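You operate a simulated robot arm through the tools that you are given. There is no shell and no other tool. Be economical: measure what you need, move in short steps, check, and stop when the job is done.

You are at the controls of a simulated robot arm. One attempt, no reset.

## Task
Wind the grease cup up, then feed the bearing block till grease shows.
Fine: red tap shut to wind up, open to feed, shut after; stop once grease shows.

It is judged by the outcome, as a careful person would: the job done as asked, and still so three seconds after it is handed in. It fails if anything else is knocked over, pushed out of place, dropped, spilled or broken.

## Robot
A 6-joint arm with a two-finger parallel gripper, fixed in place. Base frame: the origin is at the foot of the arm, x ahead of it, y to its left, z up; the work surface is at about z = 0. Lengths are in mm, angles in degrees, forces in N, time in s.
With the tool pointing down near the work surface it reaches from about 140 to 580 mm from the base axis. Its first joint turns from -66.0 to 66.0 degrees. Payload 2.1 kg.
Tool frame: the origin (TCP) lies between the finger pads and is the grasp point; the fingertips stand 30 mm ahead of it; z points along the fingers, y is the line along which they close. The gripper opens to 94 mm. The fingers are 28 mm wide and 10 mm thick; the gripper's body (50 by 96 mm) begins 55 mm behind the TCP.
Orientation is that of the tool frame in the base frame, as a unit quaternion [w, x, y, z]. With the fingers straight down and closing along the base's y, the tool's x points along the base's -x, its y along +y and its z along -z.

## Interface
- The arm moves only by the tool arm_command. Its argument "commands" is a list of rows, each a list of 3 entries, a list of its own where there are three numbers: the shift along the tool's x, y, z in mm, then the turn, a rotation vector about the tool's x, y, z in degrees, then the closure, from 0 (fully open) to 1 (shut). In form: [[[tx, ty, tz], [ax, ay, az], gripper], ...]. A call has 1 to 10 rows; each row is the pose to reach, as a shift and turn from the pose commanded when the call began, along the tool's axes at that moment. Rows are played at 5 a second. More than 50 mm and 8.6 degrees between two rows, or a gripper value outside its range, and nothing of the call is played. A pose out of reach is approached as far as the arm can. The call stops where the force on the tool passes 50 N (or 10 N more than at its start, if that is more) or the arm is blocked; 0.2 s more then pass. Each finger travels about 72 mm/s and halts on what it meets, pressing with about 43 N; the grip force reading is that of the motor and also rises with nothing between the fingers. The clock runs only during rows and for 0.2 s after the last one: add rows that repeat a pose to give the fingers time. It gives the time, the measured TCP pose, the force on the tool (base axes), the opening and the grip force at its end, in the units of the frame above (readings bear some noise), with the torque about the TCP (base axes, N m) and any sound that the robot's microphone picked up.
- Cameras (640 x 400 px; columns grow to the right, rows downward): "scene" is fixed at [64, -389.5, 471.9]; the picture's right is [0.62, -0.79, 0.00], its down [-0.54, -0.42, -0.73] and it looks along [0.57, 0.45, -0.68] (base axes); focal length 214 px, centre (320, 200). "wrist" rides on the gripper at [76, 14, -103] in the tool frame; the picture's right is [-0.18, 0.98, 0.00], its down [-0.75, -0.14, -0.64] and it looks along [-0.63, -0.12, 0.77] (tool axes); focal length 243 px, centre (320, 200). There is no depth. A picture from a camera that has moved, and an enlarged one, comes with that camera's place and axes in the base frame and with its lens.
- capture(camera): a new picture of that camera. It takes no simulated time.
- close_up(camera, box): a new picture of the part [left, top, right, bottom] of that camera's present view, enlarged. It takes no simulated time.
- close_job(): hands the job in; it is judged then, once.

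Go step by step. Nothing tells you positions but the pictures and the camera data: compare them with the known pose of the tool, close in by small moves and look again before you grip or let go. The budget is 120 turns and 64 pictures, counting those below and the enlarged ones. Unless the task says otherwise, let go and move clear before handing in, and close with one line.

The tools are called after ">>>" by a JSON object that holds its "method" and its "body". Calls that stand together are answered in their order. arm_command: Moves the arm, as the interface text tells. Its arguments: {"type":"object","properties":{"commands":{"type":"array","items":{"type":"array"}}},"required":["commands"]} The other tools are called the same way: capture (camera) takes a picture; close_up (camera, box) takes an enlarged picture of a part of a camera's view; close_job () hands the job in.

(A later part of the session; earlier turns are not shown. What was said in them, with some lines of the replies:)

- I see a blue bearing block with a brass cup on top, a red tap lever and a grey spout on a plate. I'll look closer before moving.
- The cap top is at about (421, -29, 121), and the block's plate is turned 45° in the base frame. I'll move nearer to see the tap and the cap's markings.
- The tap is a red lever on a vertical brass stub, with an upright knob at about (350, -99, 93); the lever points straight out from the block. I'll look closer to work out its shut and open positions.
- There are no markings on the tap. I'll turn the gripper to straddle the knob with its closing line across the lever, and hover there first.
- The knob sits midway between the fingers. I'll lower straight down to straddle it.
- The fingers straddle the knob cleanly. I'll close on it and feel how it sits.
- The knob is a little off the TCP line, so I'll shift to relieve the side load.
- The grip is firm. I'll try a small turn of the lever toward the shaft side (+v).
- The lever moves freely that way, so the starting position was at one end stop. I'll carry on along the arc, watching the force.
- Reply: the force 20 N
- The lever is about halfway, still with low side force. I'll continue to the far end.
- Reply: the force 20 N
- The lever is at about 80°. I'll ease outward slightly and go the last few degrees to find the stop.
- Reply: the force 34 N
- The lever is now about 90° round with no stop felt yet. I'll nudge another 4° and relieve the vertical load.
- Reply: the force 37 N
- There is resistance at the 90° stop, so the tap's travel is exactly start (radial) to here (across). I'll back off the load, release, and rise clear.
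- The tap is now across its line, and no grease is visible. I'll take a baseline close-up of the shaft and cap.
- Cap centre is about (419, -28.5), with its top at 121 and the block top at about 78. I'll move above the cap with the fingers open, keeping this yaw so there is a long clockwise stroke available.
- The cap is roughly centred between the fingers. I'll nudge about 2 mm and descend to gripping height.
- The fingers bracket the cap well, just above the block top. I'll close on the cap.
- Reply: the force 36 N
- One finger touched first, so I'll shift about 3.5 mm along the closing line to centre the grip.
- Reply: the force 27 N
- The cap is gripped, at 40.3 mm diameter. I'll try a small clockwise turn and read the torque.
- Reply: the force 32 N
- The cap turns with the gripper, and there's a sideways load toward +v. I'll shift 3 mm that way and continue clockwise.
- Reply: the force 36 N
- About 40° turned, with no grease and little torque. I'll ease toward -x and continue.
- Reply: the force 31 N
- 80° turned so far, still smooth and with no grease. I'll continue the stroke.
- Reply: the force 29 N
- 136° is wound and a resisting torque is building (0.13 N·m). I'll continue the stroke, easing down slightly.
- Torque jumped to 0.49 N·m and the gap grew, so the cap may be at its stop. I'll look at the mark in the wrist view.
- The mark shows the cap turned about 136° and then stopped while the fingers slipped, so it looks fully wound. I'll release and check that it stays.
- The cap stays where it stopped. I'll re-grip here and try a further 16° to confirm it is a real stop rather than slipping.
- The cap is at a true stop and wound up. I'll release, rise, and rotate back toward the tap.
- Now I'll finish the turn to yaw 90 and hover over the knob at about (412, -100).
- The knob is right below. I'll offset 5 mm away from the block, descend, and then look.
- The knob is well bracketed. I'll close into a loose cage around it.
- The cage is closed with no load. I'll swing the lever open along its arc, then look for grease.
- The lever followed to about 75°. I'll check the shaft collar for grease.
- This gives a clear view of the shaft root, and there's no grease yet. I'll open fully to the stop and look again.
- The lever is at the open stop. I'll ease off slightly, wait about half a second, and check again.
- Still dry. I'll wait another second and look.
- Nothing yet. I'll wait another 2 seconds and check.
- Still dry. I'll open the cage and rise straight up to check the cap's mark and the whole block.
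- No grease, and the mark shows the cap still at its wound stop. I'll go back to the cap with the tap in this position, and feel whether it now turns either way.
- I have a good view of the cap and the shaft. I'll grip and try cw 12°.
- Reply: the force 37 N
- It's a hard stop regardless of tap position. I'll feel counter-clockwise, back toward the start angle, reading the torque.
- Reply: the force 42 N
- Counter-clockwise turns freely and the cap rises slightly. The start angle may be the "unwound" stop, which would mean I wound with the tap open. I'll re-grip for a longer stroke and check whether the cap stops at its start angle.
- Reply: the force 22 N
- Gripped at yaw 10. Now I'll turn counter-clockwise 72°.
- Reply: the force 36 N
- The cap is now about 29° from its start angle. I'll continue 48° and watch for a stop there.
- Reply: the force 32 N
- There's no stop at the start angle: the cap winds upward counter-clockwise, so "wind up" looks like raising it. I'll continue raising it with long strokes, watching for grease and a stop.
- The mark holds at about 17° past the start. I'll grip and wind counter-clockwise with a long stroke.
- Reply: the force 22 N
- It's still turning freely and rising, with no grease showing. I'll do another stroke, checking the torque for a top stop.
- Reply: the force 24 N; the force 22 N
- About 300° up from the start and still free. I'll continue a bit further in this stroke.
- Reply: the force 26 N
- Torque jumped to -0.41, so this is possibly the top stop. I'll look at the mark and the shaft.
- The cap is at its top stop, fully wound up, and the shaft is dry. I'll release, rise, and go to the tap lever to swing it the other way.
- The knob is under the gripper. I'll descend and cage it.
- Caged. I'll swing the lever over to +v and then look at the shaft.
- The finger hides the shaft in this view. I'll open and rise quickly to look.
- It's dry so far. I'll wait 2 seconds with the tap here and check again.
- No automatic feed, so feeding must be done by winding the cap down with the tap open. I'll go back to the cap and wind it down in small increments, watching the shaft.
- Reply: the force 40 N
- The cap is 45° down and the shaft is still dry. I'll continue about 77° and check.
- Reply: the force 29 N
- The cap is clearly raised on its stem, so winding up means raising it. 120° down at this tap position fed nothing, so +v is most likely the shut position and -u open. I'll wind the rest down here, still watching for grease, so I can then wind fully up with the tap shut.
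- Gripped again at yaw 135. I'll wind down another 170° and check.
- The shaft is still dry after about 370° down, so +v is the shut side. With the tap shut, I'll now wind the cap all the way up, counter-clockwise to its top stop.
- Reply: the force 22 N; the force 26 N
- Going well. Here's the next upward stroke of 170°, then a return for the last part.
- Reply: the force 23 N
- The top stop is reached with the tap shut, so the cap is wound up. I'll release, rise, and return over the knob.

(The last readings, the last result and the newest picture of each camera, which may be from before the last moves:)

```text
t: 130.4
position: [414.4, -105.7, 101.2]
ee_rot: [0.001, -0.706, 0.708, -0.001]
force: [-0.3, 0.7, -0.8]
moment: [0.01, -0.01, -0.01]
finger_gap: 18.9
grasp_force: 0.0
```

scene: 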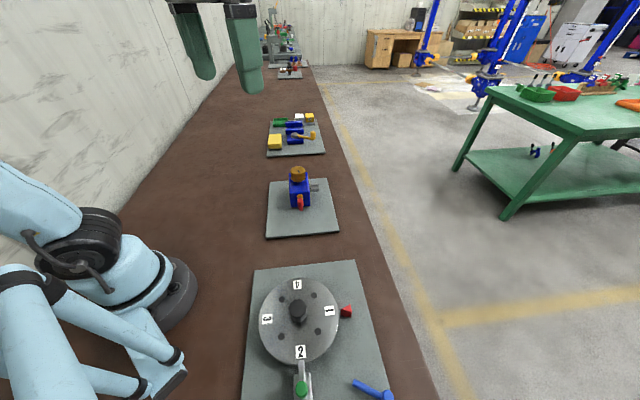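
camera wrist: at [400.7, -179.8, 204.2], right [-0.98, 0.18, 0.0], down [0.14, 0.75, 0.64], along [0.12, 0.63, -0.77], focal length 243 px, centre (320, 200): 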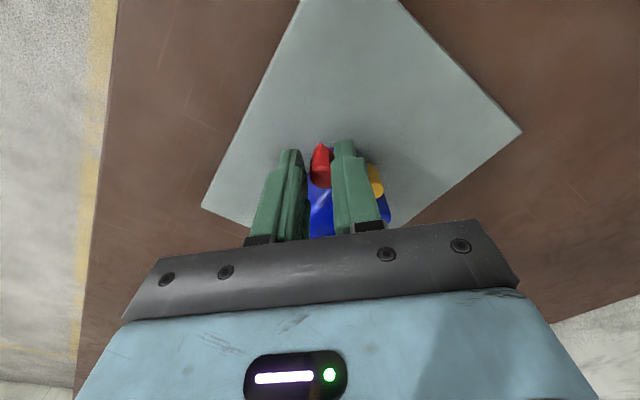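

The knob is caged. I'll swing the tap open and look at the shaft root.

>>> {"method": "arm_command", "body": {"commands": [[[7.2, 9.3, 0], [0, 0, 0], 0.8], [[11.7, 20.2, 0], [0, 0, 0], 0.8], [[13.2, 31.8, 0], [0, 0, 0], 0.8], [[11.7, 43.4, 0], [0, 0, 0], 0.8], [[7.2, 54.3, 0], [0, 0, 0], 0.8], [[0, 63.6, 0], [0, 0, 0], 0.8], [[-1, 64.6, 0], [0, 0, 0], 0.8]]}}

>>> {"method": "close_up", "body": {"camera": "wrist", "box": [140, 150, 350, 255]}}

```text
t: 132.0
position: [349.6, -104.1, 100.2]
ee_rot: [0.001, -0.706, 0.709, -0.001]
force: [0.0, -0.7, -0.4]
moment: [0.01, 0.01, 0.0]
finger_gap: 18.9
grasp_force: 0.3
```

```text
3.05 times, centred on (245, 202) of wrist
camera zoom: at [335.3, -178.1, 203.2], right [-0.98, 0.19, 0.0], down [0.14, 0.75, 0.64], along [0.12, 0.63, -0.77], focal length 739 px, centre (549, 192)
```

zoom: 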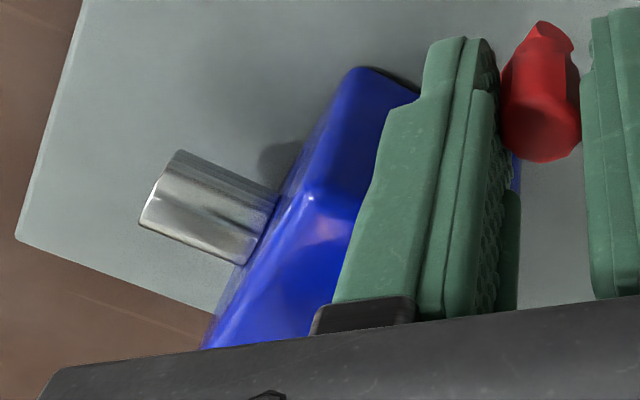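

The shaft is dry at the moment of opening. I'll leave the tap open, go to the cap, and wind it down to feed in small increments.

>>> {"method": "arm_command", "body": {"commands": [[[0, 0, 0], [0, 0, 0], 0.5], [[0, 0, -40], [0, 0, 0], 0.5], [[0, 0, -85], [0, 0, 0], 0.4], [[-13, -13, -92], [0, 0, -8], 0.3], [[-26, -25, -92], [0, 0, -16], 0.25], [[-39, -38, -92], [0, 0, -24], 0.25], [[-52, -51, -92], [0, 0, -32], 0.25], [[-65, -64, -92], [0, 0, -40], 0.25], [[-75.8, -74.6, -92], [0, 0, -46], 0.25], [[-75.8, -74.6, -92], [0, 0, -46], 0.25]]}}

>>> {"method": "arm_command", "body": {"commands": [[[0, 0, 30], [0, 0, 0], 0.25], [[0, 0, 66], [0, 0, 0], 0.25], [[0, 0, 66], [0, 0, 0], 0.5], [[0, 0, 66], [0, 0, 0], 0.75], [[0, 0, 66], [0, 0, 0], 0.75], [[0, 0, 66], [0, 0, 0], 0.75]]}}

```text
t: 134.2
position: [422.3, -27.6, 195.3]
ee_rot: [0.001, 0.927, -0.376, 0.001]
force: [-0.4, -0.2, 0.5]
moment: [0.02, 0.01, 0.0]
finger_gap: 70.4
grasp_force: 0.0
```

```text
t: 135.6
position: [424.1, -28.4, 128.1]
ee_rot: [0.0, 0.927, -0.376, 0.0]
force: [-11.1, -5.5, -6.9]
moment: [0.16, -0.52, -0.02]
finger_gap: 41.7
grasp_force: 44.9
```

Gripped. I'll turn the cap down 60° with the tap open, then look.

>>> {"method": "arm_command", "body": {"commands": [[[0, 0, 0.2], [0, 0, 8.5], 0.75], [[0, 0, 0.4], [0, 0, 17], 0.75], [[0, 0, 0.6], [0, 0, 25.5], 0.75], [[0, 0, 0.8], [0, 0, 34], 0.75], [[0, 0, 1], [0, 0, 42.5], 0.75], [[0, 0, 1.2], [0, 0, 51], 0.75], [[0, 0, 1.4], [0, 0, 59.5], 0.75], [[0, 0, 1.4], [0, 0, 59.5], 0.75]]}}

>>> {"method": "close_up", "body": {"camera": "wrist", "box": [200, 20, 440, 240]}}

```text
t: 137.4
position: [424.6, -26.9, 127.2]
ee_rot: [0.002, -0.618, 0.786, 0.001]
force: [-6.4, 16.3, 20.3]
moment: [0.02, 0.7, -0.05]
finger_gap: 41.6
grasp_force: 45.1
```

```text
1.82 times, centred on (320, 130) of wrist
camera zoom: at [392.6, -97.5, 229.2], right [-0.91, 0.41, 0.0], down [0.31, 0.7, 0.64], along [0.27, 0.59, -0.76], focal length 441 px, centre (320, 327)
```

zoom: 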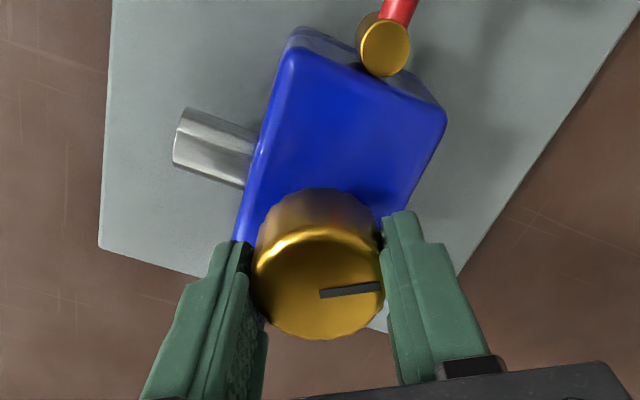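

Still dry at 60°. I'll go on another 85°.

>>> {"method": "arm_command", "body": {"commands": [[[0, 0, 0.6], [0, 0, 8.5], 0.75], [[0, 0, 0.8], [0, 0, 17], 0.75], [[0, 0, 1], [0, 0, 25.5], 0.75], [[0, 0, 1.2], [0, 0, 34], 0.75], [[0, 0, 1.4], [0, 0, 42.5], 0.75], [[0, 0, 1.6], [0, 0, 51], 0.75], [[0, 0, 1.8], [0, 0, 59.5], 0.75], [[0, 0, 2], [0, 0, 68], 0.75], [[0, 0, 2.2], [0, 0, 76.5], 0.75], [[0, 0, 2.4], [0, 0, 85], 0.75]]}}

>>> {"method": "close_up", "body": {"camera": "scene", "box": [270, 140, 340, 205]}}

```text
t: 139.6
position: [425.2, -28.8, 122.7]
ee_rot: [0.001, 0.077, 0.997, -0.001]
force: [2.7, 2.7, 25.1]
moment: [0.52, -0.9, -0.03]
finger_gap: 41.5
grasp_force: 45.0
```

```text
6.15 times, centred on (305, 172) of scene
camera zoom: at [63.9, -389.5, 472.0], right [0.62, -0.79, 0.0], down [-0.54, -0.42, -0.73], along [0.58, 0.45, -0.68], focal length 1320 px, centre (412, 369)
```

zoom: 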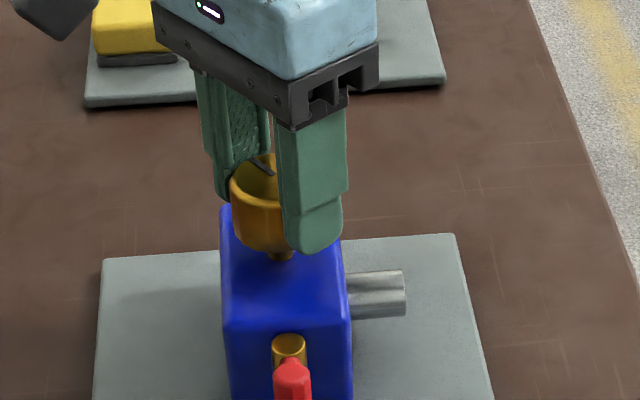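

Still dry at 145°, with three pictures left. I'll use this stroke up, re-grip, and check again at about 230°.

>>> {"method": "arm_command", "body": {"commands": [[[0, 0, 0.6], [0, 0, 8.5], 0.75], [[0, 0, 0.8], [0, 0, 17], 0.75], [[0, 0, 1], [0, 0, 25.5], 0.75], [[0, 0, 1.2], [0, 0, 34], 0.75], [[0, 0, 1.4], [0, 0, 42.5], 0.75], [[0, 0, 1.6], [0, 0, 51], 0.75], [[0, 0, 1.6], [0, 0, 51], 0.75]]}}

>>> {"method": "arm_command", "body": {"commands": [[[0, 0, 0], [0, 0, 0], 0.5], [[0, 0, 0], [0, 0, 0], 0.3], [[0, 0, 0], [0, 0, -8.5], 0.3], [[0, 0, 0], [0, 0, -17], 0.3], [[0, 0, 0], [0, 0, -25.5], 0.3], [[0, 0, 0], [0, 0, -34], 0.3], [[0, 0, 0], [0, 0, -42.5], 0.3], [[0, 0, 0], [0, 0, -51], 0.3], [[0, 0, 0], [0, 0, -59.5], 0.3], [[0, 0, 0], [0, 0, -68], 0.3]]}}

>>> {"method": "arm_command", "body": {"commands": [[[0, 0, 0], [0, 0, -8.5], 0.3], [[0, 0, 0], [0, 0, -17], 0.3], [[0, 0, 0], [0, 0, -25.5], 0.3], [[0, 0, 0], [0, 0, -34], 0.3], [[0, 0, 0], [0, 0, -42.5], 0.3], [[0, 0, 0], [0, 0, -51], 0.3], [[0, 0, 0], [0, 0, -59.5], 0.3], [[0, 0, 0], [0, 0, -68], 0.3], [[0, 0, 0], [0, 0, -76.5], 0.3], [[0, 0, 0], [0, 0, -85], 0.3]]}}

>>> {"method": "arm_command", "body": {"commands": [[[0, 0, 0], [0, 0, -8.5], 0.3], [[0, 0, 0], [0, 0, -17], 0.3], [[0, 0, 0], [0, 0, -25.5], 0.3], [[0, 0, 0], [0, 0, -34], 0.3], [[0, 0, 0], [0, 0, -42], 0.3], [[0, 0, 0], [0, 0, -42], 0.6], [[0, 0, 0], [0, 0, -42], 0.75], [[0, 0, 0], [0, 0, -42], 0.75]]}}

```text
t: 141.2
position: [424.0, -28.1, 122.6]
ee_rot: [0.003, 0.499, 0.867, 0.0]
force: [17.3, -12.7, -12.6]
moment: [-0.84, 0.38, 0.01]
finger_gap: 41.6
grasp_force: 44.7
```

```text
t: 143.4
position: [423.1, -28.0, 123.2]
ee_rot: [0.001, -0.074, 0.997, -0.001]
force: [-0.6, -0.5, 0.2]
moment: [-0.01, -0.01, -0.02]
finger_gap: 65.9
grasp_force: 0.1
```

```text
t: 145.6
position: [424.2, -27.5, 123.3]
ee_rot: [0.0, 0.728, -0.686, 0.0]
force: [0.3, -0.6, -0.9]
moment: [0.0, -0.02, 0.0]
finger_gap: 65.7
grasp_force: 0.2
```

```text
t: 147.4
position: [424.0, -28.3, 122.3]
ee_rot: [0.0, 0.925, -0.38, 0.001]
force: [0.6, -0.4, -0.9]
moment: [0.09, 0.12, 0.02]
finger_gap: 40.5
grasp_force: 44.9
```

>>> {"method": "arm_command", "body": {"commands": [[[0, 0, 0.2], [0, 0, 8.5], 0.75], [[0, 0, 0.4], [0, 0, 17], 0.75], [[0, 0, 0.6], [0, 0, 25.5], 0.75], [[0, 0, 0.8], [0, 0, 34], 0.75], [[0, 0, 1], [0, 0, 42.5], 0.75], [[0, 0, 1], [0, 0, 42.5], 0.75]]}}

>>> {"method": "close_up", "body": {"camera": "wrist", "box": [200, 20, 440, 240]}}

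```text
t: 148.8
position: [423.8, -28.4, 120.4]
ee_rot: [0.0, 0.723, -0.69, 0.001]
force: [-4.8, -9.0, -1.5]
moment: [0.34, -0.02, -0.04]
finger_gap: 40.1
grasp_force: 45.3
```

```text
1.82 times, centred on (320, 130) of wrist
camera zoom: at [413.6, -104.3, 224.3], right [-0.99, 0.14, 0.0], down [0.11, 0.76, 0.64], along [0.09, 0.63, -0.77], focal length 441 px, centre (320, 327)
```

zoom: 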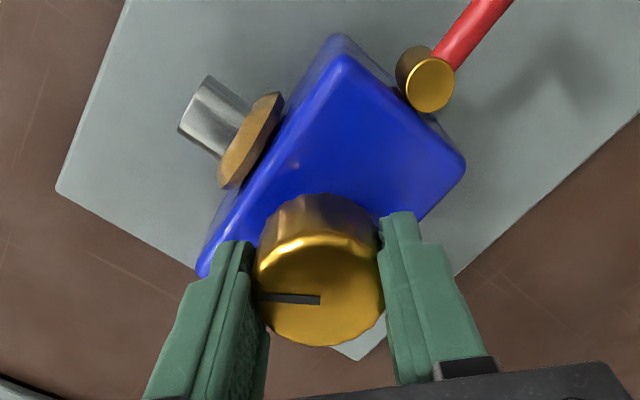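

Grease now shows as a brown collar round the shaft, so I'll stop turning. Next I'll release the cap, rise, and return to the knob to shut the tap.

>>> {"method": "arm_command", "body": {"commands": [[[0, 0, 0], [0, 0, 0], 0.5], [[0, 0, 0], [0, 0, 0], 0.3], [[0, 0, -35], [0, 0, 0], 0.3], [[0, 0, -73], [0, 0, 0], 0.4], [[24, 25, -73], [0, 0, 2.7], 0.5], [[48, 50, -73], [0, 0, 2.7], 0.5], [[72.7, 76.5, -73], [0, 0, 2.7], 0.5], [[72.7, 76.5, -73], [0, 0, 2.7], 0.5]]}}

```text
t: 150.6
position: [350.9, -104.5, 196.6]
ee_rot: [-0.001, 0.708, -0.707, 0.001]
force: [-0.6, 0.1, 0.1]
moment: [0.0, -0.03, -0.02]
finger_gap: 47.2
grasp_force: 0.0
```

I'm over the knob, so I'll descend and cage it.

>>> {"method": "arm_command", "body": {"commands": [[[0, -0.5, 35], [0, 0, 0], 0.5], [[0, -0.5, 65], [0, 0, 0], 0.5], [[0, -0.5, 84], [0, 0, 0], 0.5], [[0, -0.5, 95], [0, 0, 0], 0.5], [[0, -0.5, 95], [0, 0, 0], 0.65], [[0, -0.5, 95], [0, 0, 0], 0.8], [[0, -0.5, 95], [0, 0, 0], 0.8]]}}

>>> {"method": "arm_command", "body": {"commands": [[[7.2, -9.3, 0], [0, 0, 0], 0.8], [[11.7, -20.2, 0], [0, 0, 0], 0.8], [[13.2, -31.8, 0], [0, 0, 0], 0.8], [[11.7, -43.4, 0], [0, 0, 0], 0.8], [[7.2, -54.3, 0], [0, 0, 0], 0.8], [[0, -63.6, 0], [0, 0, 0], 0.8], [[-2, -66, 0], [0, 0, 0], 0.8], [[-3, -67.5, 0], [0, 0, 0], 0.8]]}}

```text
t: 152.2
position: [352.2, -104.2, 100.1]
ee_rot: [-0.001, 0.708, -0.707, 0.0]
force: [0.9, -0.7, 0.3]
moment: [0.0, 0.02, 0.04]
finger_gap: 18.4
grasp_force: 0.0
```

```text
t: 154.0
position: [419.1, -100.9, 99.4]
ee_rot: [-0.001, 0.708, -0.707, 0.001]
force: [-6.7, -3.0, -0.1]
moment: [-0.01, 0.08, 0.02]
finger_gap: 22.0
grasp_force: 2.9
```

The lever is firmly on the shut stop. I'll ease off, open and rise clear, then verify.

>>> {"method": "arm_command", "body": {"commands": [[[2, 2.5, 0], [0, 0, 0], 0.75], [[2, 2.5, 0], [0, 0, 0], 0.6], [[2, 2.5, -10], [0, 0, 0], 0.5], [[2, 2.5, -45], [0, 0, 0], 0.5], [[2, 2.5, -85], [0, 0, 0], 0.5], [[2, 2.5, -85], [0, 0, 0], 0.5]]}}

>>> {"method": "close_up", "body": {"camera": "wrist", "box": [220, 80, 400, 230]}}

```text
t: 155.4
position: [416.1, -104.9, 188.2]
ee_rot: [-0.001, 0.708, -0.706, 0.001]
force: [0.0, 0.3, -0.4]
moment: [-0.03, -0.01, 0.0]
finger_gap: 47.0
grasp_force: 0.0
```

```text
2.67 times, centred on (310, 155) of wrist
camera zoom: at [401.7, -180.6, 290.4], right [-0.98, 0.18, 0.0], down [0.14, 0.75, 0.64], along [0.12, 0.63, -0.77], focal length 647 px, centre (347, 320)
```

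zoom: 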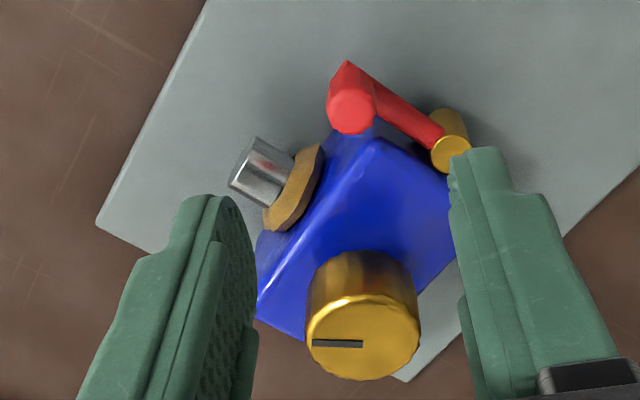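

The tap is shut, the grease collar shows at the shaft, and nothing is disturbed. I'll rise clear and hand in.

>>> {"method": "arm_command", "body": {"commands": [[[0, 0, -40], [0, 0, 0], 0.5], [[0, 0, -80], [0, 0, 0], 0.5], [[0, 0, -80], [0, 0, 0], 0.5]]}}

>>> {"method": "close_job", "body": {}}

```text
t: 156.2
position: [415.8, -104.4, 269.0]
ee_rot: [0.0, 0.708, -0.706, 0.001]
force: [0.2, -0.5, -0.1]
moment: [0.02, 0.01, 0.0]
finger_gap: 46.7
grasp_force: 0.0
```

```text
The job is handed in.
```

The cup was wound up with the tap shut and fed with it open until grease showed at the shaft; the tap is shut again and the arm is clear. Before that, while working out the tap and winding direction, I ran the cap down and up in both tap positions, once to the top with the tap open, and no grease showed.
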